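You operate a simulated robot arm through the tools that you are given. There is no shell and no other tool. Be economical: measure what you need, move in short steps, check, and stop when the job is done.

Carry out the task below with a simulated robot arm. There is one attempt and no reset: what you move stays moved.

Task
Take the foam filter on the left end of the clay table and put it away on the top of the steel stand. Open the inner left drawer, put the purple jar in the inside of the inner left drawer, then shut the drawer. Put the blue cup on the left end of the clay table away on the top of the side table. Take the blue hex key and leave it on top of the white round batt. Fetch the hose joiner from the top of the glazing bench and set it on top of the black hose coil. Take the cream pot and put it on top of the silver tin. Push the brush drawer shut. Close the tile drawer. Open the outer right drawer, take the orange box on the top of the glazing bench and put it away in the inside of the outer right drawer and shut the drawer again. Take the green sponge and put it on the square batt. Take the red lump from the top of the glazing bench and leave it on the top of the turntable. Open the clay table drawer. Any order will do. Set down upright: purple jar, cream pot.
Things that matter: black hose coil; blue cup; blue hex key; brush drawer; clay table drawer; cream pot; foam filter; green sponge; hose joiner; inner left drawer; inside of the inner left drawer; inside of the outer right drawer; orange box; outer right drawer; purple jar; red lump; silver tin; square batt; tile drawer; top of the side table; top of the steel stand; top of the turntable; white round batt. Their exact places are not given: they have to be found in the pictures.

Only the result counts: the job must be done as asked and must still hold three seconds after the hand-in. Knocking over, shifting, dropping, spilling or breaking anything else fails it.

Robot
A 7-joint arm with a two-finger parallel gripper on a trunk, on a base that drives. Base frame: it is fixed to the floor where the robot stands at the start and does not move with it; the origin is under the middle of the robot, x ahead of it, y to its left, z up. Lengths are in mm, angles in degrees, forces in N, time in s.
Its first joint turns from -149.0 to 149.0 degrees. Places, roughly: black hose coil (7x7x5 cm) [-2700, 100, 900]; blue cup (7x7x6 cm) [700, -500, 800]; blue hex key [-2500, 250, 1000]; brush drawer [-1700, -200, 700]; clay table drawer [600, -1900, 700]; cream pot (6x6x6 cm) [-2000, 200, 900]; foam filter (5x5x4 cm) [800, 0, 800]; green sponge (9x6x4 cm) [500, -1900, 800]; hose joiner [-2500, -250, 1000]; inner left drawer [-2000, -3800, 800]; inside of the inner left drawer [-2000, -3800, 700]; inside of the outer right drawer [-4000, -3800, 700]; orange box [-1250, -250, 1000]; outer right drawer [-4000, -3800, 800]; purple jar [750, -250, 750]; red lump (6x5x5 cm) [-1300, 200, 900]; silver tin (7x7x6 cm) [-1400, -2000, 200]; square batt (10x10x3 cm) [-2900, -1600, 800]; tile drawer [-1300, -200, 700]; top of the side table [-3300, -2200, 900]; top of the steel stand [-1400, -1800, 800]; top of the turntable [-5400, -2000, 900]; white round batt [-2500, 0, 1000]. Payload 3.5 kg.
The TCP is the grasp point between the finger pads, 23 mm short of the fingertips. In the tool frame z runs along the fingers and y along their closing line. Largest opening 94 mm; finger width 38, thickness 10; the body of the gripper, 54 by 96 mm, starts 39 mm behind the TCP.
Orientation is that of the tool frame in the base frame, as a unit quaternion [x, y, z, w]. With the fingers straight down and closing along the base's y, the tool's x points along the base's -x, its y along +y and its z along -z.

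Tools
- The arm moves only by the tool play_rows. Its argument "increments" is a list of rows, each a list of 3 entries, a list of its own where there are three numbers: the shift along the tool's x, y, z in mm, then the turn, a rotation vector about the tool's x, y, z in rad, then the gripper command, from -1 (fully open) to 1 (shut), values between in proportion. In form: [[[tx, ty, tz], [rx, ry, rz], grip], ...]. A call has 1 to 20 rows; each row shifts and turns the commanded pose from where the row before left it, along the tool's axes as they then stand. Each row takes 0.2 s and may step no farther than 50 mm and 8.6 degrees from the row before; otherwise, or with a gripper value out of range, the whole call is refused. Where a pose cannot be reached the arm comes as near as it can. A force on the tool above 40 N (or 10 N above the force at the start of the call, whichever is more), or a blocked arm, ends the call early, and 0.2 s more pass. Each finger travels about 153 mm/s and halts on what it meets, pressing with about 36 N; the grip force reading is that of the motor and also rises with nothing between the fingers. The clock runs only during rows and for 0.2 s after the last one: add rows that do not move to give the fingers time. It gives the time, the measured TCP pose, the force on the tool (base axes), the opening and the grip force at its end, in the units of the frame above (readings bear some noise), with the torque about the TCP (base axes, N m) and any sound that the robot's microphone picked up.
- Cameras (640 x 400 px; columns grow to the right, rows downward): "scene" is now at [-352.8, 99.8, 1283.1]; the picture's right is [-0.97, 0.23, -0.00], its down [0.10, 0.42, -0.90] and it looks along [-0.21, -0.88, -0.43] (base axes); focal length 214 px, centre (320, 200). "wrist" rides on the gripper at [86, 16, -74] in the tool frame; the picture's right is [-0.18, 0.98, 0.00], its down [-0.58, -0.11, -0.81] and it looks along [-0.79, -0.15, 0.59] (tool axes); focal length 243 px, centre (320, 200).
- snapshot(camera): a new picture of that camera. It takes no simulated time.
- drive_base(legs): drives the robot by 1 to 6 legs, each [ahead, left, turn to the left] in mm, mm and degrees, along the robot's own axes; the way and the turn of a leg run together, so that a leg with both is an arc; at most 1500 mm and 180 degrees a leg. The arm and the cameras ride along, it lands a little off, and it stops where it bumps. It gives what a move gives.
- head_to(pan, tilt): turns the head with the scene camera to pan (to the left, within 143 degrees either way) and tilt (down, from -29 to 69), counted from straight ahead of the robot. It gives what a move gives.
- point_at(camera, pixels): for up to 12 pixels [column, row] of the newest picture of that camera ("zoom" is the newest enlarged one), the place [x, y, z] in the base frame of the surface seen there, good to about 3 mm. It takes no simulated time.
- inspect(camera, box): a new picture of the part [left, top, right, bottom] of that camera's present view, enlarged. It takes no simulated time.
- job_done(): hands the job in; it is judged then, once.

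Go step by step. Measure first, check grasps and placings, and put right what went wrong. The budget is 385 turns and 348 pictures, counting those below and the enlarged ones. Unless the task says otherwise, let go and move clear before handing in, and close with one line.

The tools are called after "Request:" as name(argument=value, ...) on one line, values as JSON. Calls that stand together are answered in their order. play_rows: Moves the arm, as the interface text tells. Its arguments: {"type":"object","properties":{"increments":{"type":"array","items":{"type":"array"}}},"required":["increments"]} The other tools are called the same way: drive_base (legs) drives the base; head_to (pan, tilt) turns the head that bears the scene camera; snapshot (camera) takes a picture; point_at (camera, pixels) gives the place of the surface under pixels of a picture; inspect (camera, box) takes an enlarged picture of a part of a camera's view; job_done () hands the job in.

At the start:

```text
time_s: 0.0
ee_pos: [-565.8, -572.8, 1105.3]
tcp_rot: [0.0, 1.0, -0.001, -0.001]
contact_force: [0.2, 0.0, 1.0]
moment: [-0.02, 0.01, 0.0]
gripper_width: 94.1
gripper_force: 0.1
robot x, y, heading: [2.4, 1.0, -0.1]
head pan, tilt: [-103.4, 25.5]
```

scene: 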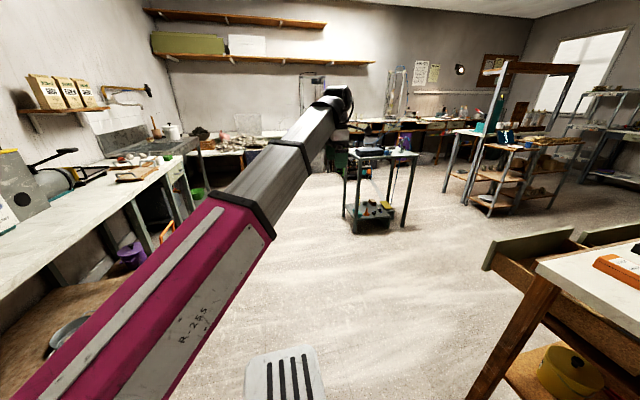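
wrist: 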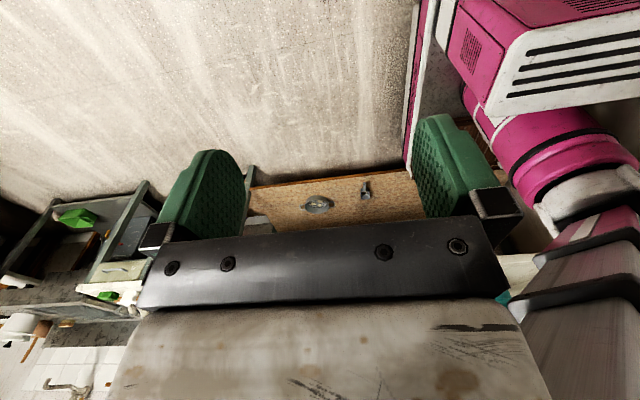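

The scene picture shows the room to the robot's right; the glazing bench is at the right edge (x≈-1300). I'll look ahead at the clay table first.

Request:
head_to(pan=-20, tilt=35)

Request:
snapshot(camera="scene")

```text
time_s: 1.6
ee_pos: [-566.2, -572.7, 1105.7]
tcp_rot: [0.001, 1.0, 0.0, 0.0]
contact_force: [-0.1, -0.4, 0.7]
moment: [0.01, -0.01, 0.0]
gripper_width: 94.0
gripper_force: 0.0
robot x, y, heading: [-4.3, 2.1, 0.1]
head pan, tilt: [-20.0, 35.0]
```

```text
345 pictures are left
```

scene: 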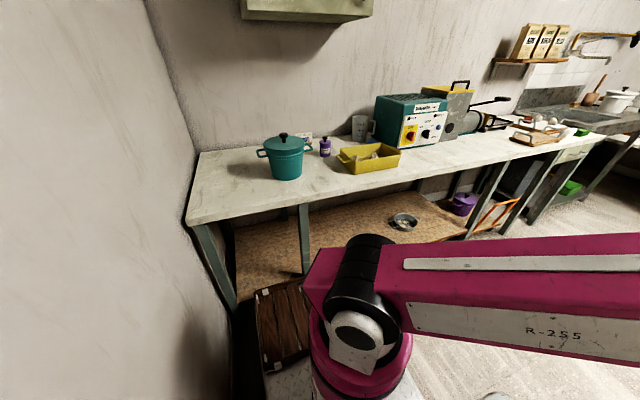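

The clay table runs along the far wall; the jar is at about (325,146). I'll enlarge it.

Request:
inspect(camera="scene", box=[180, 80, 420, 230])

Request:
inspect(camera="scene", box=[400, 40, 640, 190])

Request:
point_at(camera="scene", pixels=[[285, 160], [325, 148], [368, 153], [360, 125], [190, 222], [410, 170], [404, 220], [405, 120], [320, 137]])

```text
2.67 times, centred on (300, 155) of scene
```

zoom: 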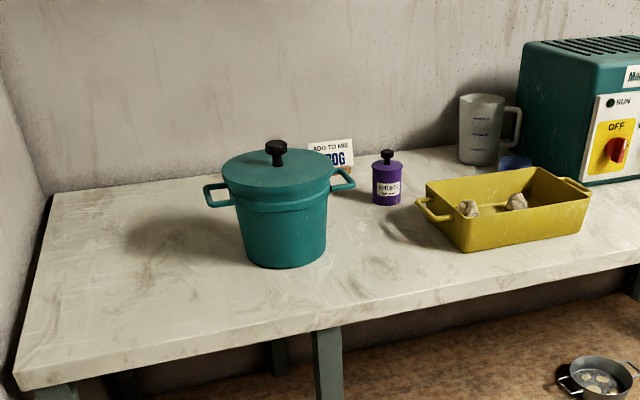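

```text
2.67 times, centred on (520, 115) of scene
```

zoom: 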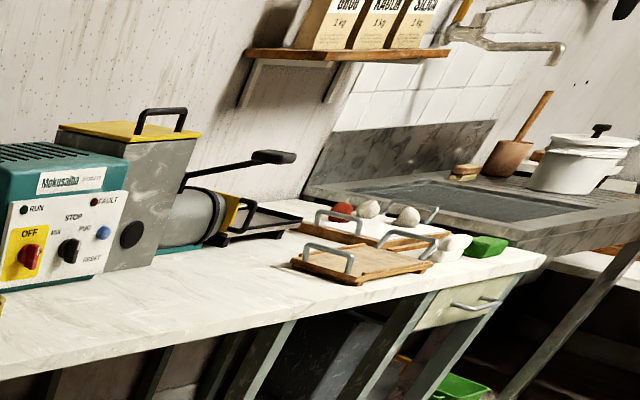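

```text
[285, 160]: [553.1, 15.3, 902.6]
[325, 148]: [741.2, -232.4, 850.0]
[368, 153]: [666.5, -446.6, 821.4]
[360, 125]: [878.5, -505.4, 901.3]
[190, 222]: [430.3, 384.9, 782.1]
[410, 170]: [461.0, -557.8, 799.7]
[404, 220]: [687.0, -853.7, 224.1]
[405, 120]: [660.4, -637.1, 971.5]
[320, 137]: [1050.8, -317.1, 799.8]
```

The foam filter (behind the teal pot) and the blue cup (zoom 512,163, behind the tray) are partly hidden. I'll survey the rest of the room before moving.

Request:
head_to(pan=-60, tilt=25)

Request:
snapshot(camera="scene")

Request:
head_to(pan=-140, tilt=25)

Request:
snapshot(camera="scene")

Request:
head_to(pan=140, tilt=25)

Request:
snapshot(camera="scene")

```text
time_s: 2.6
ee_pos: [-565.8, -572.5, 1106.0]
tcp_rot: [0.0, 1.0, 0.0, 0.0]
contact_force: [-0.6, 0.8, -0.7]
moment: [0.02, 0.02, -0.02]
gripper_width: 93.9
gripper_force: 0.0
robot x, y, heading: [1.5, -1.4, 0.1]
head pan, tilt: [-60.0, 25.0]
```

```text
342 pictures are left
```

scene: 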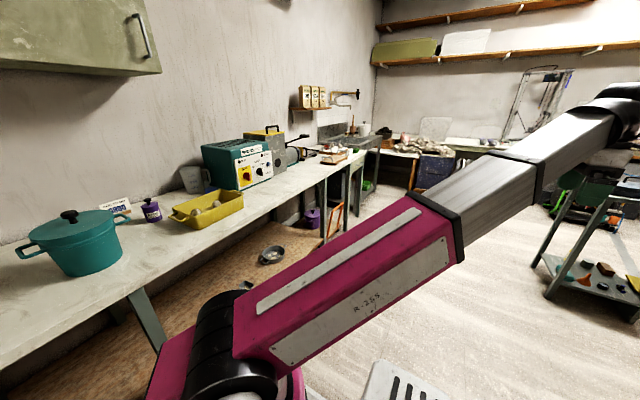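

```text
time_s: 4.2
ee_pos: [-566.7, -573.5, 1104.8]
tcp_rot: [-0.001, 1.0, 0.001, 0.0]
contact_force: [0.0, -0.8, 0.3]
moment: [-0.01, -0.02, 0.04]
gripper_width: 94.0
gripper_force: 0.0
robot x, y, heading: [1.0, -1.6, -0.2]
head pan, tilt: [-140.0, 25.0]
```

```text
341 pictures are left
```

scene: 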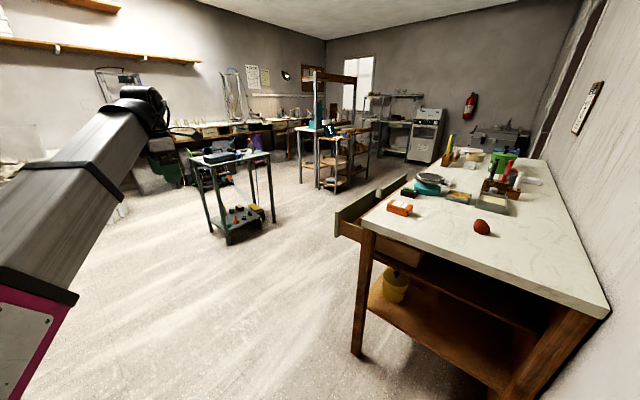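

```text
time_s: 8.0
ee_pos: [-565.2, -571.8, 1105.8]
tcp_rot: [-0.001, 1.0, 0.0, -0.001]
contact_force: [0.2, 0.1, -0.4]
moment: [0.02, 0.01, 0.0]
gripper_width: 94.0
gripper_force: 0.1
robot x, y, heading: [0.2, -1.2, -0.2]
head pan, tilt: [140.0, 25.0]
```

```text
340 pictures are left
```

scene: 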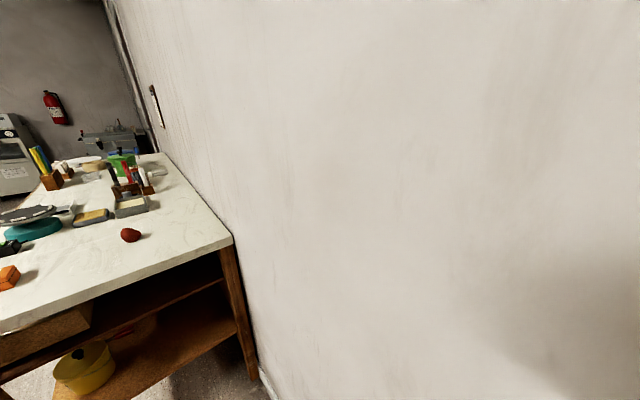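

The whole room is surveyed: glazing bench along the left wall, steel stand mid-room, clay table ahead. I'll back up for room and swing the arm toward the front.

Request:
drive_base(legs=[[-250, 0, 0]])

Request:
head_to(pan=-10, tilt=35)

Request:
play_rows(increments=[[[-34.2, -32.2, 0], [0, 0, -0.0584], -1], [[-34.2, -32.2, 0], [0, 0, -0.0584], -1], [[-34.2, -32.2, 0], [0, 0, -0.0584], -1], [[-34.2, -32.2, 0], [0, 0, -0.0584], -1], [[-34.2, -32.2, 0], [0, 0, -0.0584], -1], [[-34.2, -32.2, 0], [0, 0, -0.0584], -1], [[-34.2, -32.2, 0], [0, 0, -0.0584], -1], [[-34.2, -32.2, 0], [0, 0, -0.0584], -1], [[-34.2, -32.2, 0], [0, 0, -0.0584], -1], [[-34.2, -32.2, 0], [0, 0, -0.0584], -1], [[-34.2, -32.2, 0], [0, 0, -0.0584], -1], [[-34.2, -32.2, 0], [0, 0, -0.0584], -1], [[-34.2, -32.2, 0], [0, 0, -0.0584], -1], [[-34.2, -32.2, 0], [0, 0, -0.0584], -1], [[-34.2, -32.2, 0], [0, 0, -0.0584], -1], [[-34.2, -32.2, 0], [0, 0, -0.0584], -1], [[-34.2, -32.2, 0], [0, 0, -0.0584], -1], [[-34.2, -32.2, 0], [0, 0, -0.0584], -1], [[-34.2, -32.2, 0], [0, 0, -0.0584], -1], [[-34.2, -32.2, 0], [0, 0, -0.0584], -1]])

Request:
snapshot(camera="scene")

```text
time_s: 9.9
ee_pos: [-816.1, -573.8, 1105.2]
tcp_rot: [-0.001, 1.0, 0.0, 0.0]
contact_force: [0.2, -0.3, 0.4]
moment: [-0.01, 0.02, 0.01]
gripper_width: 94.2
gripper_force: 0.0
robot x, y, heading: [-250.8, 1.8, 0.0]
head pan, tilt: [140.0, 25.0]
```

```text
time_s: 12.2
ee_pos: [-815.1, -574.5, 1106.2]
tcp_rot: [-0.001, 1.0, 0.0, -0.001]
contact_force: [-1.1, 0.0, 0.3]
moment: [0.0, 0.0, 0.0]
gripper_width: 94.0
gripper_force: 0.0
robot x, y, heading: [-251.2, 0.8, 0.1]
head pan, tilt: [-10.0, 35.0]
```

```text
time_s: 16.4
ee_pos: [52.4, -749.1, 1104.2]
tcp_rot: [-0.553, 0.833, 0.0, 0.0]
contact_force: [0.4, 0.0, 0.6]
moment: [0.01, 0.01, 0.01]
gripper_width: 94.0
gripper_force: 0.2
robot x, y, heading: [-251.6, -3.4, 0.2]
head pan, tilt: [-10.0, 35.0]
```

```text
339 pictures are left
```

scene: 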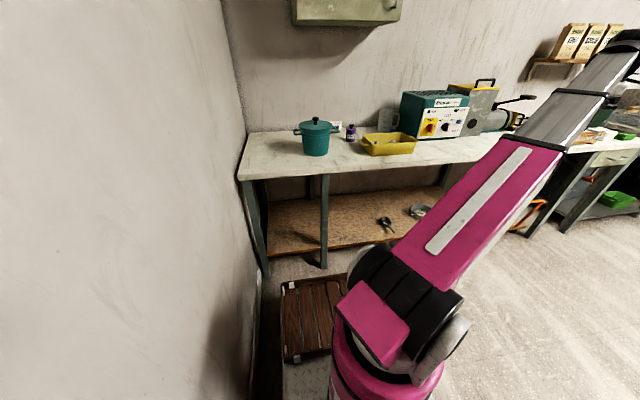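

The arm swung fine to -68°. Now I'll turn the tool so its x points back to -x, and bring it to the front.

Request:
play_rows(increments=[[[0, 0, 0], [0, 0, 0.146], -1], [[0, 0, 0], [0, 0, 0.146], -1], [[0, 0, 0], [0, 0, 0.146], -1], [[0, 0, 0], [0, 0, 0.146], -1], [[0, 0, 0], [0, 0, 0.146], -1], [[0, 0, 0], [0, 0, 0.146], -1], [[0, 0, 0], [0, 0, 0.146], -1], [[0, 0, 0], [0, 0, 0.146], -1], [[-22.4, 40.5, 0], [0, 0, 0], -1], [[-22.4, 40.5, 0], [0, 0, 0], -1], [[-22.4, 40.5, 0], [0, 0, 0], -1], [[-22.4, 40.5, 0], [0, 0, 0], -1], [[-22.4, 40.5, 0], [0, 0, 0], -1], [[-22.4, 40.5, 0], [0, 0, 0], -1], [[-22.4, 40.5, 0], [0, 0, 0], -1], [[-22.4, 40.5, 0], [0, 0, 0], -1], [[-22.4, 40.5, 0], [0, 0, 0], -1], [[-22.4, 40.5, 0], [0, 0, 0], -1], [[-22.4, 40.5, 0], [0, 0, 0], -1]])

Request:
snapshot(camera="wrist")

Request:
snapshot(camera="scene")

```text
time_s: 20.0
ee_pos: [254.1, -408.8, 1082.4]
tcp_rot: [-0.012, 1.0, -0.004, 0.004]
contact_force: [-5.0, -12.8, -3.5]
moment: [1.18, -0.73, 1.34]
gripper_width: 93.9
gripper_force: 0.1
out of reach, approached as far as the arm can: row 13, 14, 15, 16
robot x, y, heading: [-250.9, 2.0, -0.0]
head pan, tilt: [-10.0, 35.0]
stopped in row 17: the force on the tool passed its limit at 72 N (the readings are from after the stop); the commanded pose is now the measured one
```

```text
338 pictures are left
```

wrist: 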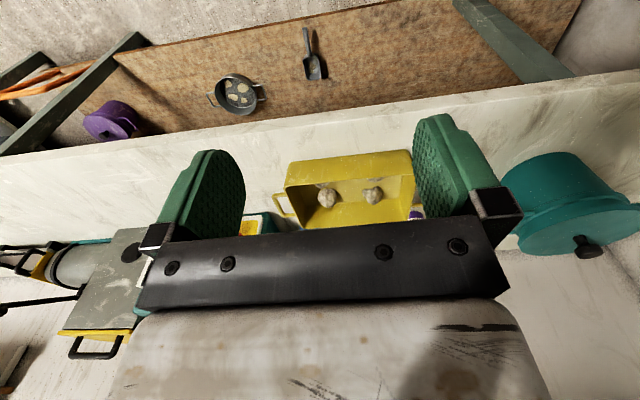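

```text
337 pictures are left
```

scene: 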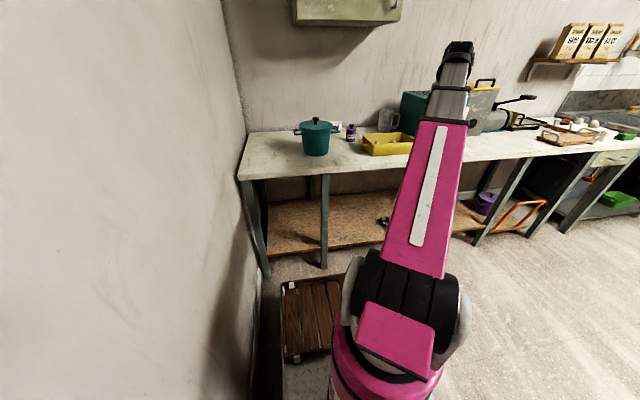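

The arm hit its limit at short radius when high (z≈1100); I'll extend radius instead. Moving to world (500,-200,1105), then check.

Request:
play_rows(increments=[[[-35, 0, 0], [0, 0, 0], -1], [[-35, 10, 0], [0, 0, 0], -1], [[-35, 33, 0], [0, 0, 0], -1], [[-35, 33, -5], [0, 0, 0], -1], [[-35, 33, -5], [0, 0, 0], -1], [[-35, 33, -5], [0, 0, 0], -1], [[-36, 33, -5], [0, 0, 0], -1], [[0, 34, -5], [0, 0, 0], -1]])

Request:
snapshot(camera="scene")

```text
time_s: 20.3
ee_pos: [267.5, -408.3, 1083.0]
tcp_rot: [-0.017, 1.0, -0.006, 0.002]
contact_force: [-0.2, -8.6, -5.6]
moment: [0.7, -0.45, 0.7]
gripper_width: 94.0
gripper_force: 0.0
robot x, y, heading: [-253.0, 1.3, 0.1]
head pan, tilt: [-10.0, 35.0]
stopped in row 1: the force on the tool passed its limit at 52 N (the readings are from after the stop); the commanded pose is now the measured one
```

```text
336 pictures are left
```

scene: 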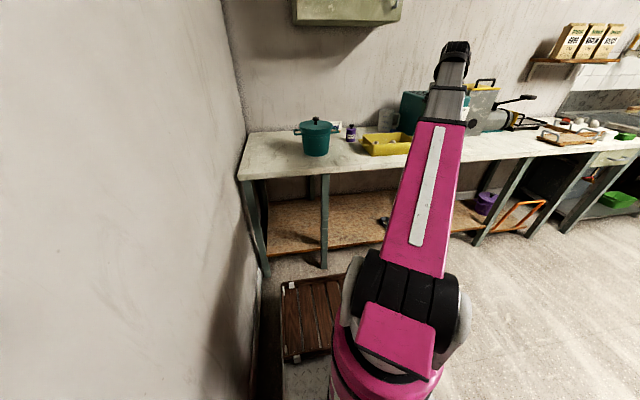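

Something still presses on the tool (−y force). I'll back off small along −y and down.

Request:
play_rows(increments=[[[0, -10, 5], [0, 0, 0], -1], [[0, -15, 5], [0, 0, 0], -1], [[0, -15, 5], [0, 0, 0], -1]])

Request:
snapshot(camera="wrist")

```text
time_s: 21.1
ee_pos: [268.3, -446.7, 1069.1]
tcp_rot: [-0.014, 1.0, -0.005, 0.002]
contact_force: [-1.0, -0.2, -0.5]
moment: [0.01, 0.0, -0.04]
gripper_width: 94.1
gripper_force: 0.1
robot x, y, heading: [-255.1, 2.3, 0.1]
head pan, tilt: [-10.0, 35.0]
```

```text
335 pictures are left
```

wrist: 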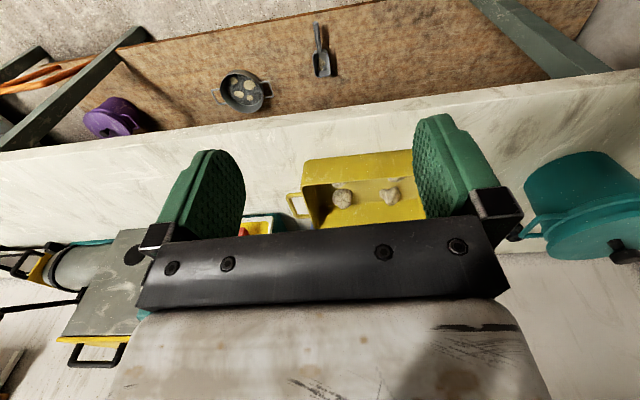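

Force is gone. I'll extend outward along x and lower a bit, in short steps.

Request:
play_rows(increments=[[[-30, 0, 0], [0, 0, 0], -1], [[-30, 0, 0], [0, 0, 0], -1], [[-30, 0, 0], [0, 0, 0], -1], [[-30, 20, 0], [0, 0, 0], -1], [[-30, 20, 0], [0, 0, 0], -1], [[-30, 30, 0], [0, 0, 0], -1], [[-30, 30, -5], [0, 0, 0], -1], [[-20, 40, -5], [0, 0, 0], -1], [[0, 40, -5], [0, 0, 0], -1], [[0, 40, -5], [0, 0, 0], -1]])

Request:
snapshot(camera="scene")

```text
time_s: 22.1
ee_pos: [374.5, -434.8, 1069.0]
tcp_rot: [-0.025, 1.0, -0.007, 0.002]
contact_force: [-2.2, -10.2, -4.3]
moment: [0.84, -0.56, 0.98]
gripper_width: 94.1
gripper_force: 0.1
robot x, y, heading: [-254.4, -2.0, 0.1]
head pan, tilt: [-10.0, 35.0]
stopped in row 4: the force on the tool passed its limit at 59 N (the readings are from after the stop); the commanded pose is now the measured one
```

```text
334 pictures are left
```

scene: 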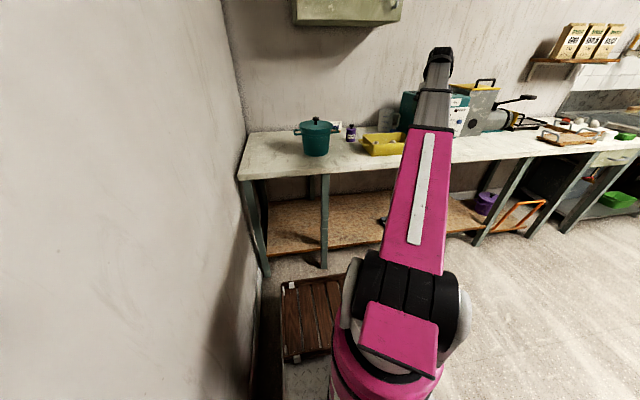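

It seems the wrist camera side cannot face the forearm (relative yaw below ~40°). I'll back off and turn the tool the other way by 90°, so tool x points to −y.

Request:
play_rows(increments=[[[0, -15, 0], [0, 0, 0], -1], [[0, -15, 0], [0, 0, -0.1], -1], [[0, 0, 0], [0, 0, -0.147], -1], [[0, 0, 0], [0, 0, -0.147], -1], [[0, 0, 0], [0, 0, -0.147], -1], [[0, 0, 0], [0, 0, -0.147], -1], [[0, 0, 0], [0, 0, -0.147], -1], [[0, 0, 0], [0, 0, -0.147], -1], [[0, 0, 0], [0, 0, -0.147], -1], [[0, 0, 0], [0, 0, -0.147], -1], [[0, 0, 0], [0, 0, -0.147], -1], [[0, 0, 0], [0, 0, -0.147], -1]])

```text
time_s: 24.6
ee_pos: [376.3, -465.3, 1069.8]
tcp_rot: [0.724, -0.689, 0.006, 0.004]
contact_force: [1.4, 0.8, -0.9]
moment: [0.03, 0.0, -0.01]
gripper_width: 94.1
gripper_force: 0.2
robot x, y, heading: [-252.0, 0.2, 0.0]
head pan, tilt: [-10.0, 35.0]
```

Turned cleanly: tool x is along −y, tool y along −x. Moving to (500,-150,1120) and then driving ahead 240.

Request:
play_rows(increments=[[[-40, -15, -10], [0, 0, 0.048], -1], [[-40, -15, -10], [0, 0, 0], -1], [[-40, -15, -10], [0, 0, 0], -1], [[-40, -15, -10], [0, 0, 0], -1], [[-40, -16, -10], [0, 0, 0], -1], [[-40, -16, 0], [0, 0, 0], -1], [[-40, -16, 0], [0, 0, 0], -1], [[-35, -16, 0], [0, 0, 0], -1]])

Request:
drive_base(legs=[[240, 0, 0]])

Request:
snapshot(camera="wrist")

Request:
snapshot(camera="scene")

```text
time_s: 26.4
ee_pos: [497.8, -149.5, 1117.7]
tcp_rot: [-0.706, 0.708, -0.006, -0.004]
contact_force: [0.6, -0.2, 0.0]
moment: [0.01, 0.02, 0.02]
gripper_width: 94.0
gripper_force: 0.0
robot x, y, heading: [-255.3, 2.8, 0.1]
head pan, tilt: [-10.0, 35.0]
```

```text
time_s: 28.2
ee_pos: [743.7, -149.2, 1117.7]
tcp_rot: [-0.706, 0.708, -0.006, -0.005]
contact_force: [-0.3, -0.2, -0.6]
moment: [0.0, 0.02, 0.02]
gripper_width: 94.0
gripper_force: 0.0
robot x, y, heading: [-2.3, -0.7, 0.3]
head pan, tilt: [-10.0, 35.0]
```

```text
333 pictures are left
```

wrist: 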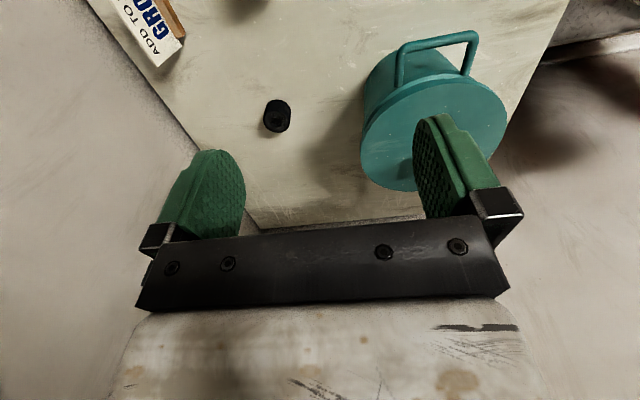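

```text
332 pictures are left
```

scene: 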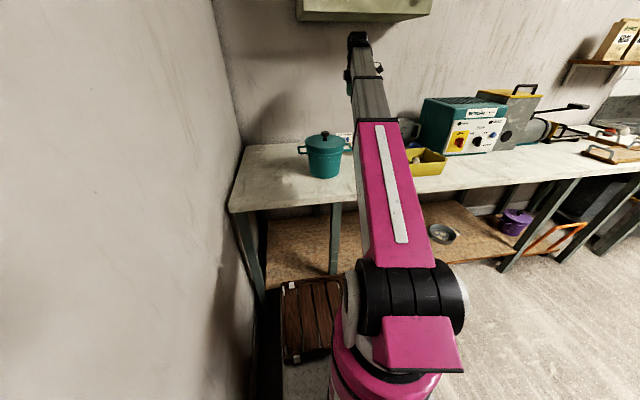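

In the wrist picture a dark block at (277,116) stands behind the teal pot — likely the foam filter. Measuring.

Request:
point_at(camera="wrist", pixels=[[277, 103], [277, 118], [277, 127], [268, 118], [287, 118], [400, 165], [460, 80], [465, 35], [175, 55], [240, 190]])

Request:
inspect(camera="wrist", box=[200, 60, 360, 160])

```text
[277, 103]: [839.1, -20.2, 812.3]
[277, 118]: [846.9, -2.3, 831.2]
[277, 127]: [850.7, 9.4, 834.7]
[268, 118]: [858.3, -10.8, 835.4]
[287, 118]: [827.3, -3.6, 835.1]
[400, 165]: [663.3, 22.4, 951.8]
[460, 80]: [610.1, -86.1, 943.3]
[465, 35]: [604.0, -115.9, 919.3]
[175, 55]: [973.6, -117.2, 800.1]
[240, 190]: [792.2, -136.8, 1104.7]
```

```text
4.00 times, centred on (280, 110) of wrist
```

zoom: 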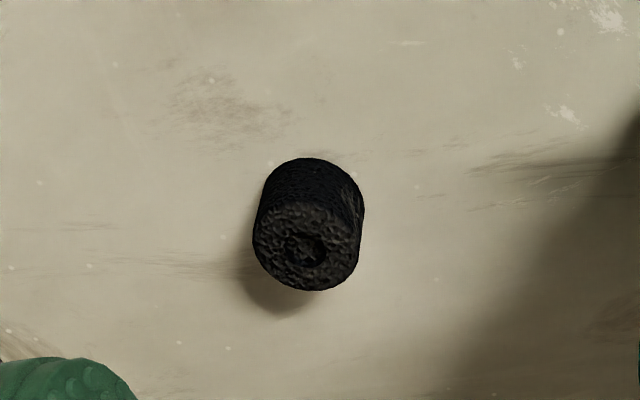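

The filter top is near (847,0,835). Before reaching over, I check the pot knob height and the arm's height.

Request:
point_at(camera="scene", pixels=[[325, 134], [323, 140], [325, 148], [345, 148], [302, 149], [370, 110], [360, 60], [380, 140], [395, 240], [400, 290], [427, 150], [316, 330]])

```text
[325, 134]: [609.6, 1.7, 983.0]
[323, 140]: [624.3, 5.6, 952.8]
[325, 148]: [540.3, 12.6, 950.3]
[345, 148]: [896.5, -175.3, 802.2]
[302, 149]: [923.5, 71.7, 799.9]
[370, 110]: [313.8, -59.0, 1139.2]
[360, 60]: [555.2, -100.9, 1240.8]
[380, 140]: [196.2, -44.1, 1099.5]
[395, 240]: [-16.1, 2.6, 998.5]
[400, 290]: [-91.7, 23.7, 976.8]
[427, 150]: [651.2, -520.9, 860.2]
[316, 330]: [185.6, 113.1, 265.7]
```

The knob is at z 983 and the arm runs rather straight, so I'd rather reach past the pot from the right. Driving sideways 400 mm and a bit ahead.

Request:
drive_base(legs=[[0, -400, 0], [50, 0, 0]])

Request:
snapshot(camera="wrist")

Request:
snapshot(camera="scene")

```text
time_s: 31.2
ee_pos: [769.7, -543.5, 1116.9]
tcp_rot: [-0.707, 0.708, -0.006, -0.004]
contact_force: [-0.5, -0.2, 0.1]
moment: [0.0, -0.01, 0.0]
gripper_width: 93.9
gripper_force: 0.1
robot x, y, heading: [18.9, -394.3, 0.1]
head pan, tilt: [-10.0, 35.0]
stopped in leg 2: the robot was blocked; the commanded pose is now the measured one
```

```text
330 pictures are left
```

wrist: 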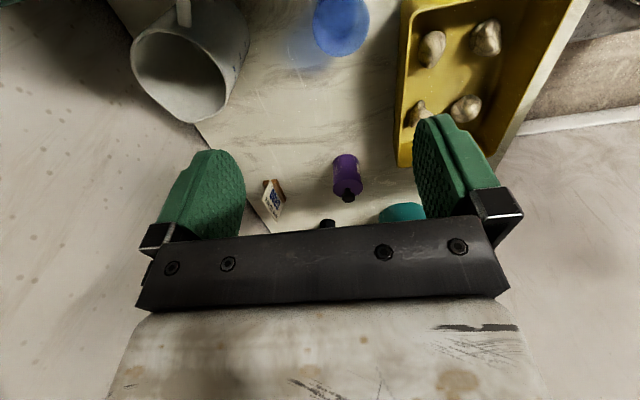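

```text
329 pictures are left
```

scene: 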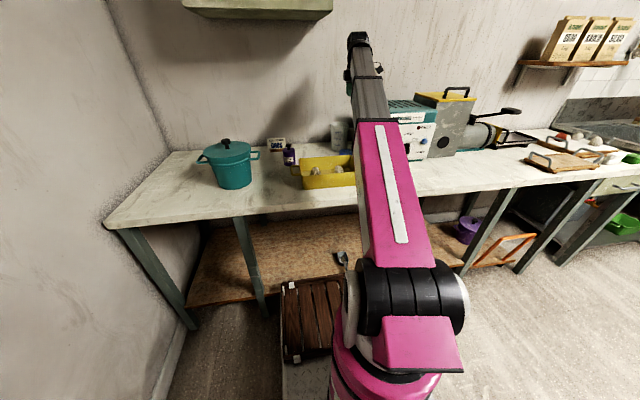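

The base touched the table at x≈19. The wrist view now shows the blue cup (340,25), the jar (347,175); I'll measure these and back off a little.

Request:
drive_base(legs=[[-15, 0, 0]])

Request:
snapshot(camera="wrist")

Request:
point_at(camera="wrist", pixels=[[340, 30], [350, 45], [325, 15], [365, 20], [347, 175], [347, 195], [345, 160], [410, 120], [190, 80], [240, 30]])

```text
time_s: 32.0
ee_pos: [754.0, -543.9, 1116.6]
tcp_rot: [-0.707, 0.708, -0.004, -0.004]
contact_force: [0.4, -0.9, -0.8]
moment: [-0.01, -0.02, -0.02]
gripper_width: 94.3
gripper_force: 0.1
robot x, y, heading: [6.3, -393.4, 0.4]
head pan, tilt: [-10.0, 35.0]
```

```text
328 pictures are left
```

wrist: 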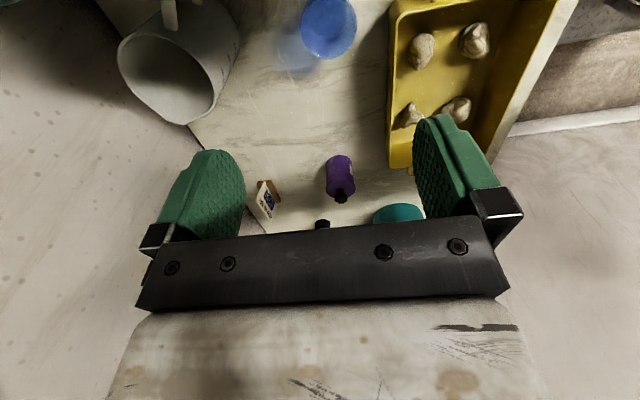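

```text
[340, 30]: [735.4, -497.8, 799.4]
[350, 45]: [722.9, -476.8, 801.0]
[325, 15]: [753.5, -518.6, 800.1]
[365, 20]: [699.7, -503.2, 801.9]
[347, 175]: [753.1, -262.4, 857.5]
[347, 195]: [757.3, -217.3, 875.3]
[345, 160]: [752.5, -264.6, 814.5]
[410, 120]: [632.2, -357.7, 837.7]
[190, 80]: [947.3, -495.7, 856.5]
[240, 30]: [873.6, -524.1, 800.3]
```

The foam filter is at (847,0). I'll sweep over to (847,0,~1000) between pot and wall.

Request:
play_rows(increments=[[[-45, -7.7, 8], [0, 0, 0], -1], [[-45, -7.7, 8], [0, 0, 0], -1], [[-45, -7.7, 8], [0, 0, 0], -1], [[-45, -7.7, 8], [0, 0, 0], -1], [[-45, -7.7, 8], [0, 0, 0], -1], [[-45, -7.7, 8], [0, 0, 0], -1], [[-45, -7.7, 8], [0, 0, 0], -1], [[-45, -7.7, 8], [0, 0, 0], -1], [[-45, -7.7, 8], [0, 0, 0], -1], [[-45, -7.7, 8], [0, 0, 0], -1], [[-45, -7.7, 10], [0, 0, 0], -1], [[-45, -7.7, 12], [0, 0, 0], -1]])

Request:
snapshot(camera="wrist")

Request:
snapshot(camera="scene")

```text
time_s: 34.6
ee_pos: [848.6, -3.5, 1007.9]
tcp_rot: [-0.706, 0.708, -0.004, -0.004]
contact_force: [0.4, -0.5, -0.5]
moment: [0.0, -0.01, -0.01]
gripper_width: 94.0
gripper_force: 0.0
robot x, y, heading: [3.3, -391.0, -0.1]
head pan, tilt: [-10.0, 35.0]
```

```text
327 pictures are left
```

wrist: 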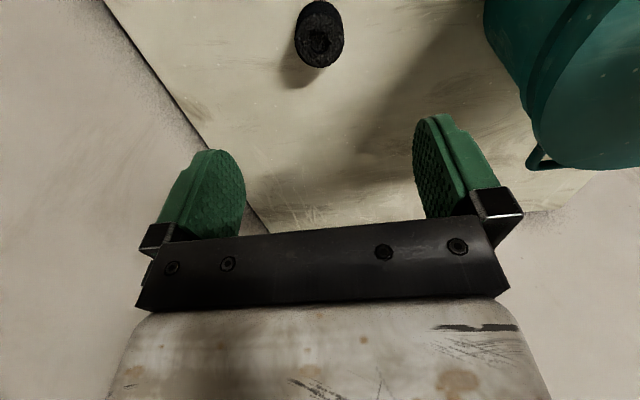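

```text
326 pictures are left
```

scene: 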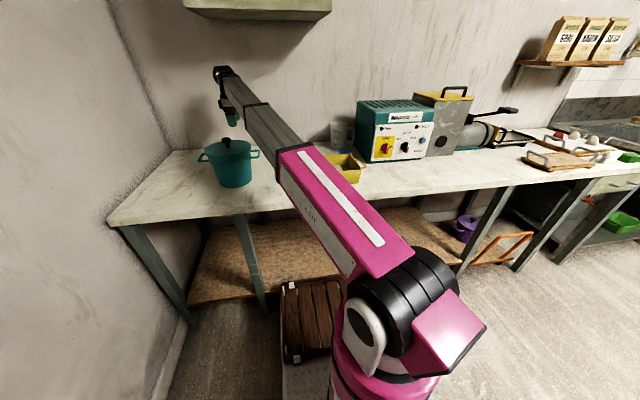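

The filter is now at (319,40). Remeasuring its top.

Request:
point_at(camera="wrist", pixels=[[303, 40], [319, 28], [336, 40], [319, 62], [500, 120], [540, 165]])

```text
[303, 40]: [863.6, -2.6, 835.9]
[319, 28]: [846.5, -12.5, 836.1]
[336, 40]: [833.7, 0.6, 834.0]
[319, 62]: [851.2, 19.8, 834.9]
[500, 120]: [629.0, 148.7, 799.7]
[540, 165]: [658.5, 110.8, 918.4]
```

Filter centre ≈ (848,2). Descend to z 826 and grip.

Request:
play_rows(increments=[[[-5, 0, 40], [0, 0, 0], -1], [[0, 0, 40], [0, 0, 0], -1], [[0, 0, 40], [0, 0, 0], -1], [[0, 0, 40], [0, 0, 0], -1], [[0, 0, 22], [0, 0, 0], -1], [[0, 0, 0], [0, 0, 0], 0.2], [[0, 0, 0], [0, 0, 0], 1], [[0, 0, 0], [0, 0, 0], 1], [[0, 0, 0], [0, 0, 0], 1]])

Request:
snapshot(camera="wrist")

Request:
snapshot(camera="scene")

```text
time_s: 36.6
ee_pos: [847.0, -0.8, 831.2]
tcp_rot: [-0.707, 0.707, -0.006, -0.001]
contact_force: [2.9, -0.3, 31.7]
moment: [0.02, -0.07, 0.01]
gripper_width: 44.5
gripper_force: 36.0
robot x, y, heading: [8.2, -392.8, 0.1]
head pan, tilt: [-10.0, 35.0]
```

```text
325 pictures are left
```

wrist: 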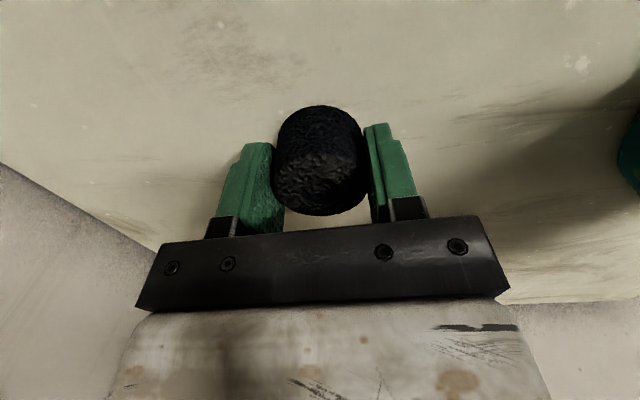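

```text
324 pictures are left
```

scene: 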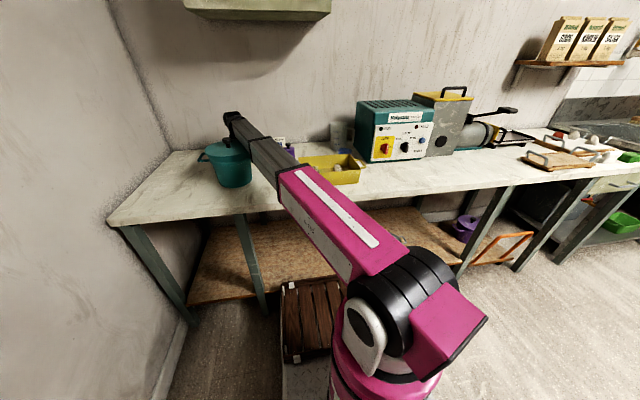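

Gripped at 44.5 mm. Lifting straight up, then retracting away from the pot.

Request:
play_rows(increments=[[[0, 0, -20], [0, 0, 0], 1], [[0, 0, -40], [0, 0, 0], 1], [[0, 0, -40], [0, 0, 0], 1], [[0, 0, -40], [0, 0, 0], 1], [[0, 0, -40], [0, 0, 0], 1], [[0, 0, -40], [0, 0, 0], 1], [[30, 10, -15], [0, 0, 0], 1], [[45, 10, -10], [0, 0, 0], 1], [[45, 10, -10], [0, 0, 0], 1], [[45, 10, -10], [0, 0, 0], 1], [[45, 10, 0], [0, 0, 0], 1], [[45, 10, 0], [0, 0, 0], 1], [[45, 10, 0], [0, 0, 0], 1]])

Request:
snapshot(camera="scene")

Request:
snapshot(camera="wrist")

```text
time_s: 39.4
ee_pos: [775.8, -297.6, 1096.2]
tcp_rot: [-0.707, 0.707, -0.004, -0.004]
contact_force: [-0.1, -0.2, 0.2]
moment: [0.0, 0.0, 0.0]
gripper_width: 44.4
gripper_force: 35.8
robot x, y, heading: [5.1, -392.0, 0.3]
head pan, tilt: [-10.0, 35.0]
```

```text
323 pictures are left
```

scene: 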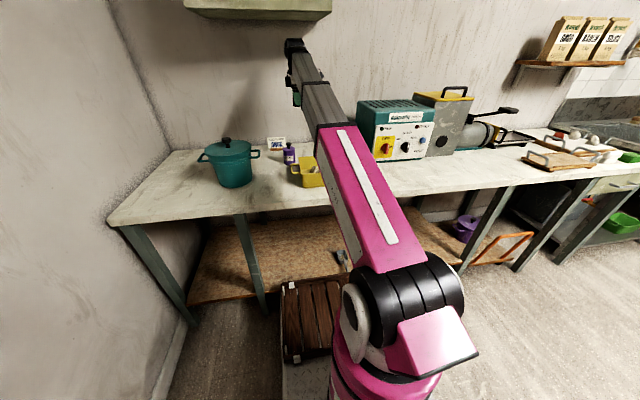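

```text
322 pictures are left
```

wrist: 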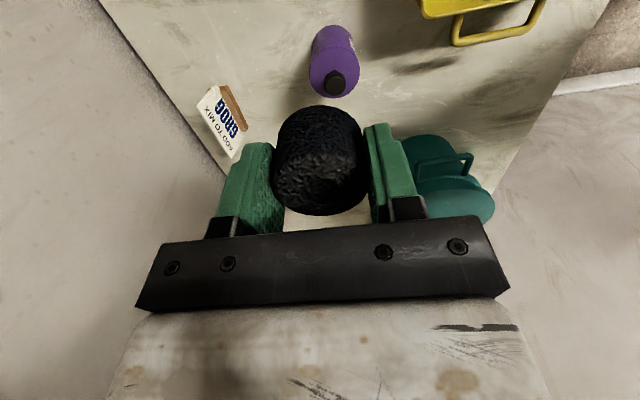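

Holding the filter. I'll back away, turn right 90° toward the stand, and look at it.

Request:
drive_base(legs=[[-500, 0, 0], [0, 0, -90], [500, 0, 0]])

Request:
head_to(pan=-50, tilt=25)

Request:
snapshot(camera="scene")

```text
time_s: 48.7
ee_pos: [-375.4, -1674.2, 1096.7]
tcp_rot: [-0.01, 1.0, -0.001, -0.006]
contact_force: [0.7, -0.6, 0.4]
moment: [-0.01, 0.02, 0.01]
gripper_width: 44.2
gripper_force: 36.3
robot x, y, heading: [-489.5, -901.7, -88.9]
head pan, tilt: [-10.0, 35.0]
```

```text
time_s: 49.8
ee_pos: [-375.9, -1673.5, 1096.7]
tcp_rot: [-0.01, 1.0, -0.001, -0.006]
contact_force: [-0.2, 0.0, 0.1]
moment: [-0.01, 0.02, -0.02]
gripper_width: 44.5
gripper_force: 35.9
robot x, y, heading: [-490.3, -903.7, -88.5]
head pan, tilt: [-50.0, 25.0]
```

```text
321 pictures are left
```

scene: 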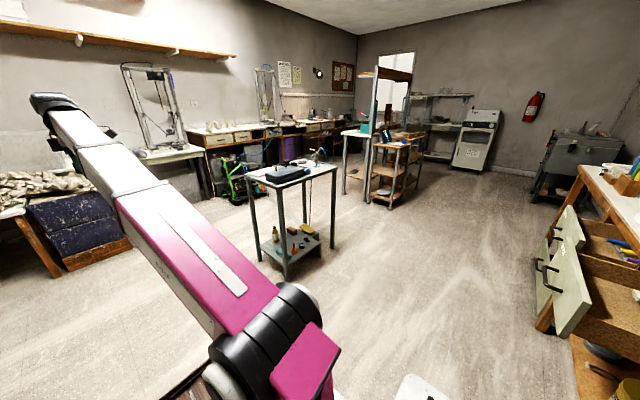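

The stand is at (290,190); two open drawers of the glazing bench are at right. Measuring.

Request:
inspect(camera="scene", box=[230, 130, 390, 290])

Request:
point_at(camera="scene", pixels=[[250, 177], [278, 188], [335, 172], [300, 162], [285, 172], [316, 155], [290, 232], [555, 290], [545, 270], [575, 240], [520, 95]])

```text
2.50 times, centred on (310, 210) of scene
```

zoom: 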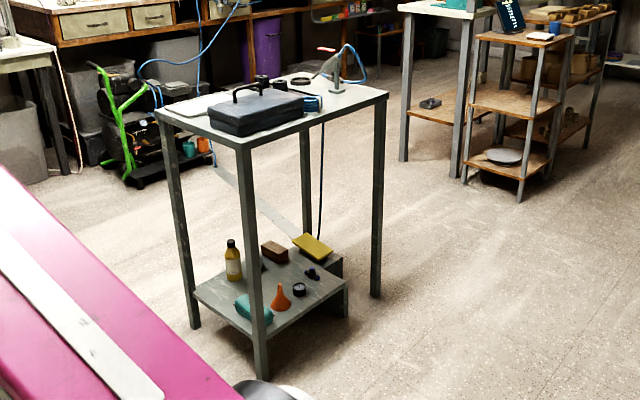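

```text
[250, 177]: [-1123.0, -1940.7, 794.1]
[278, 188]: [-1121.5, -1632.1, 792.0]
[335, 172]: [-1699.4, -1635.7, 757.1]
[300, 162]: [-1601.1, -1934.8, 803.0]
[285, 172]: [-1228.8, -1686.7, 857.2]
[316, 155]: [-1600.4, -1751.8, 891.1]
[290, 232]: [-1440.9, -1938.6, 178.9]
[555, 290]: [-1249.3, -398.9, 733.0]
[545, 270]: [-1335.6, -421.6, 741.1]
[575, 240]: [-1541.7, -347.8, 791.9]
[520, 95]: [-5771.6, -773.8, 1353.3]
```

Stand top spans x −1120..−1700, y −1630..−1980, z≈800 with a black case on it. Moving nearer for a look from above.

Request:
drive_base(legs=[[0, 0, -1.5], [0, -500, 0]])

Request:
head_to(pan=-30, tilt=35)

Request:
snapshot(camera="scene")

Request:
inspect(camera="scene", box=[300, 90, 460, 190])

```text
time_s: 53.1
ee_pos: [-889.6, -1678.6, 1096.6]
tcp_rot: [-0.001, 1.0, -0.001, -0.006]
contact_force: [0.4, 0.0, -0.2]
moment: [-0.02, 0.0, -0.03]
gripper_width: 44.5
gripper_force: 35.9
robot x, y, heading: [-992.7, -907.7, -89.6]
head pan, tilt: [-50.0, 25.0]
```

```text
time_s: 53.9
ee_pos: [-891.0, -1678.1, 1096.6]
tcp_rot: [-0.001, 1.0, 0.0, -0.006]
contact_force: [0.6, -0.6, 0.0]
moment: [-0.01, -0.03, 0.0]
gripper_width: 44.5
gripper_force: 35.7
robot x, y, heading: [-991.4, -907.8, -89.8]
head pan, tilt: [-30.0, 35.0]
```

```text
319 pictures are left
```

scene: 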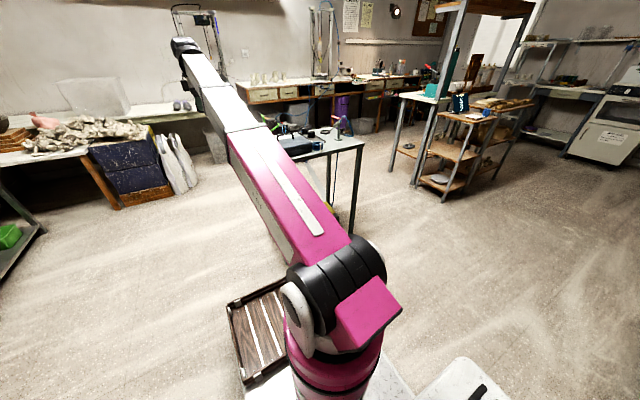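

```text
4.00 times, centred on (380, 140) of scene
```

zoom: 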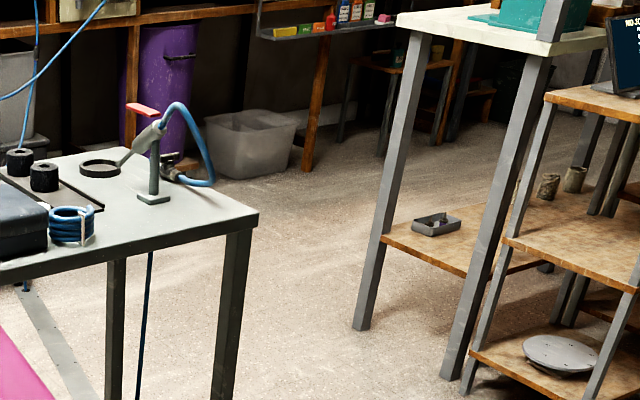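

Two other filters sit on a tray there, with a free area around zoom (130,225). Measuring spots.

Request:
point_at(camera="zoom", pixels=[[258, 212], [130, 230], [200, 225], [150, 198], [70, 215], [45, 175], [20, 160], [105, 165], [120, 190], [85, 235], [100, 210], [230, 200]])

```text
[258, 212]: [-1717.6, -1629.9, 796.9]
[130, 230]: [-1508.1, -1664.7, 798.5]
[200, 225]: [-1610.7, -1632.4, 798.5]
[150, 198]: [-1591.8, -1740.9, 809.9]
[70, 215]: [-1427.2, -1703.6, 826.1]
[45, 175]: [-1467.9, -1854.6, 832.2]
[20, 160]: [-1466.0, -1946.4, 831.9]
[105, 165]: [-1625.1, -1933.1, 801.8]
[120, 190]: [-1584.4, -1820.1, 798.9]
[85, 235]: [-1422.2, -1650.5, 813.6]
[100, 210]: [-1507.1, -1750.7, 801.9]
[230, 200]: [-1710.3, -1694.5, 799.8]
```

Free spot at about (-1520,-1680). I'll drive 630 to the right (slightly forward to clear the open drawers) and rotate the tool by 90° so the camera faces away from the sprayer.

Request:
drive_base(legs=[[50, 0, 0], [0, -628, 0]])

Request:
play_rows(increments=[[[0, 0, 0], [0, 0, -0.143], 1], [[0, 0, 0], [0, 0, -0.143], 1], [[0, 0, 0], [0, 0, -0.143], 1], [[0, 0, 0], [0, 0, -0.143], 1], [[0, 0, 0], [0, 0, -0.143], 1], [[0, 0, 0], [0, 0, -0.143], 1], [[0, 0, 0], [0, 0, -0.143], 1], [[0, 0, 0], [0, 0, -0.143], 1], [[0, 0, 0], [0, 0, -0.143], 1], [[0, 0, 0], [0, 0, -0.143], 1], [[0, 0, 0], [0, 0, -0.143], 1]])

Request:
head_to(pan=0, tilt=40)

Request:
snapshot(camera="scene")

Request:
snapshot(camera="wrist")

```text
time_s: 58.0
ee_pos: [-1520.3, -1736.5, 1097.4]
tcp_rot: [-0.007, 1.0, -0.001, -0.006]
contact_force: [0.1, 0.5, -0.2]
moment: [0.0, -0.01, 0.0]
gripper_width: 44.4
gripper_force: 36.1
robot x, y, heading: [-1630.0, -963.7, -88.6]
head pan, tilt: [-30.0, 35.0]
```

```text
time_s: 60.4
ee_pos: [-1513.5, -1734.5, 1096.9]
tcp_rot: [0.709, -0.705, -0.003, 0.005]
contact_force: [0.6, -0.4, -1.3]
moment: [0.03, 0.0, 0.05]
gripper_width: 44.6
gripper_force: 35.7
out of reach, approached as far as the arm can: row 11
robot x, y, heading: [-1629.0, -967.5, -88.9]
head pan, tilt: [-30.0, 35.0]
```

```text
time_s: 61.4
ee_pos: [-1513.0, -1735.3, 1095.6]
tcp_rot: [0.709, -0.706, -0.003, 0.004]
contact_force: [-0.8, 0.4, 0.2]
moment: [-0.03, 0.01, 0.0]
gripper_width: 44.5
gripper_force: 35.6
robot x, y, heading: [-1629.2, -968.9, -88.9]
head pan, tilt: [0.0, 40.0]
```

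```text
317 pictures are left
```

scene: 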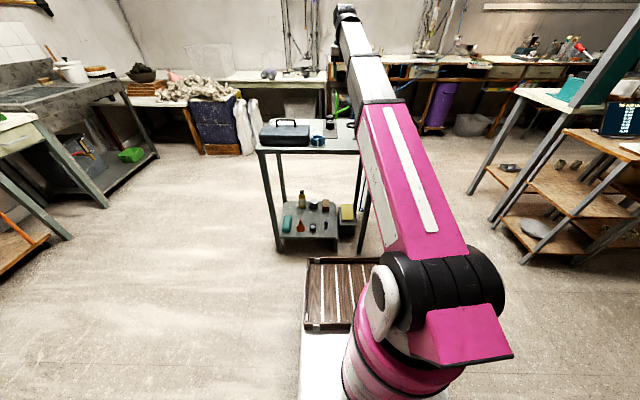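

```text
316 pictures are left
```

wrist: 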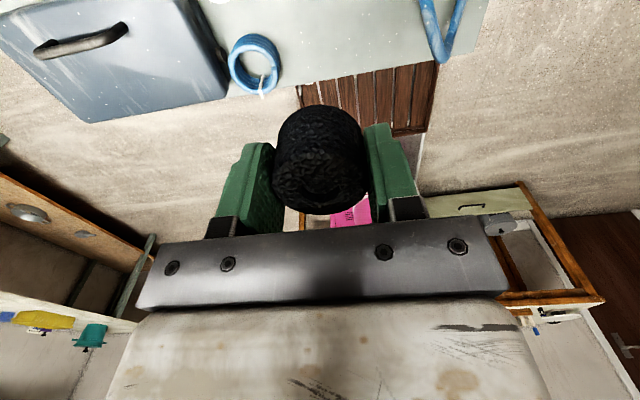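

The wrist view shows the coil at (255,65) left and clear space right of it. Moving back 55 mm and descending to the stand top.

Request:
play_rows(increments=[[[-28, 3, 0], [0, 0, 0], 1], [[-27, 3, 0], [0, 0, 0], 1], [[0, 0, 45], [0, 0, 0], 1], [[0, 0, 45], [0, 0, 0], 1], [[0, 0, 45], [0, 0, 0], 1], [[0, 0, 45], [0, 0, 0], 1], [[0, 0, 35], [0, 0, 0], 1]])

Request:
snapshot(camera="wrist")

Request:
snapshot(camera="scene")

```text
time_s: 63.0
ee_pos: [-1520.6, -1679.3, 880.5]
tcp_rot: [0.709, -0.705, -0.005, 0.006]
contact_force: [-0.2, 0.0, -0.1]
moment: [0.06, -0.02, 0.0]
gripper_width: 44.6
gripper_force: 35.9
robot x, y, heading: [-1631.1, -967.3, -89.0]
head pan, tilt: [0.0, 40.0]
```

```text
315 pictures are left
```

wrist: 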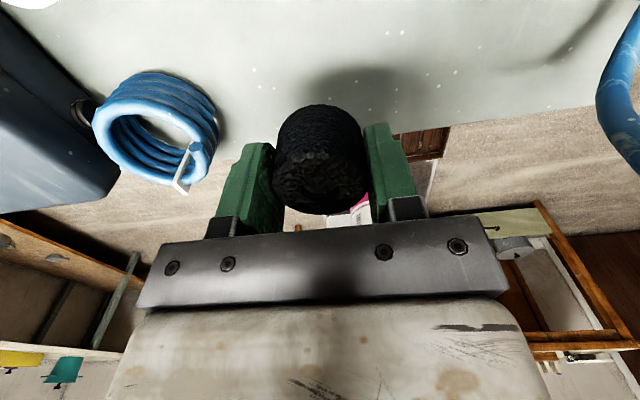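

```text
314 pictures are left
```

scene: 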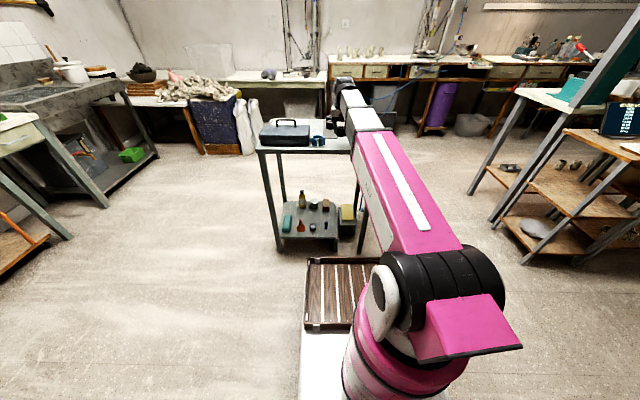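

Position is good; I'll shift 15 mm further from the edge, and lower to z 831 and release partially.

Request:
play_rows(increments=[[[15, 0, 20], [0, 0, 0], 1], [[0, 0, 20], [0, 0, 0], 1], [[0, 0, 8], [0, 0, 0], 1], [[0, 0, 0], [0, 0, 0], 0.3], [[0, 0, 0], [0, 0, 0], 0.3], [[0, 0, -40], [0, 0, 0], 0.3], [[0, 0, -45], [0, 0, 0], 0.3], [[0, 0, -45], [0, 0, 0], 0.3], [[0, 0, -45], [0, 0, 0], 0.3]])

Request:
snapshot(camera="wrist")

Request:
inspect(camera="scene", box=[240, 70, 480, 220])

```text
time_s: 65.0
ee_pos: [-1518.4, -1696.4, 1009.1]
tcp_rot: [0.709, -0.706, -0.003, 0.005]
contact_force: [-0.8, 0.1, 0.3]
moment: [-0.03, 0.02, 0.03]
gripper_width: 44.5
gripper_force: 36.1
robot x, y, heading: [-1624.9, -963.9, -88.9]
head pan, tilt: [0.0, 40.0]
```

```text
313 pictures are left
```

wrist: 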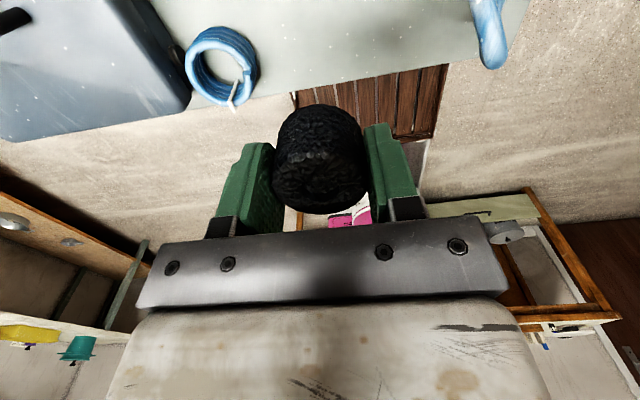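

```text
2.67 times, centred on (360, 145) of scene
```

zoom: 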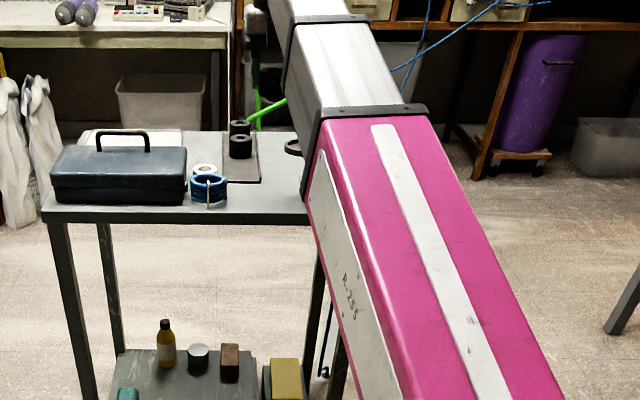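

Command 0.3 wasn't open enough (0.3 ≈ 33 mm). Lower again and open to −0.45.

Request:
play_rows(increments=[[[0, 0, 45], [0, 0, 0], 1], [[0, 0, 45], [0, 0, 0], 1], [[0, 0, 45], [0, 0, 0], 1], [[0, 0, 36], [0, 0, 0], 1], [[0, 0, 5], [0, 0, 0], 1], [[0, 0, 0], [0, 0, 0], -0.4], [[0, 0, 0], [0, 0, 0], -0.4], [[0, 0, -40], [0, 0, 0], -0.4], [[0, 0, -45], [0, 0, 0], -0.4], [[0, 0, -45], [0, 0, 0], -0.4], [[0, 0, -45], [0, 0, 0], -0.4]])

Request:
snapshot(camera="wrist")

```text
time_s: 67.4
ee_pos: [-1517.4, -1694.6, 1006.9]
tcp_rot: [0.71, -0.705, -0.004, 0.005]
contact_force: [0.0, -0.6, -0.5]
moment: [0.01, -0.03, 0.02]
gripper_width: 65.6
gripper_force: 0.0
out of reach, approached as far as the arm can: row 2
robot x, y, heading: [-1627.7, -964.2, -88.8]
head pan, tilt: [0.0, 40.0]
```

```text
311 pictures are left
```

wrist: 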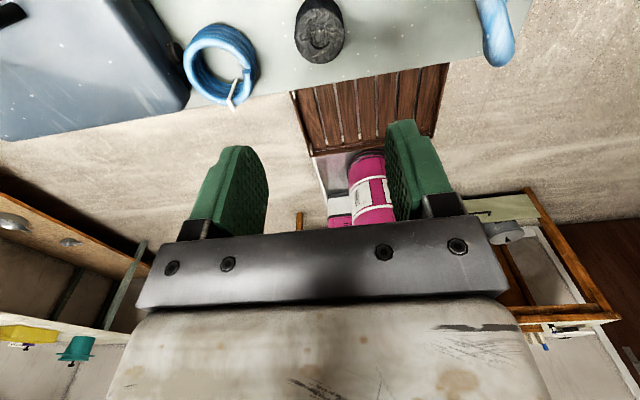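

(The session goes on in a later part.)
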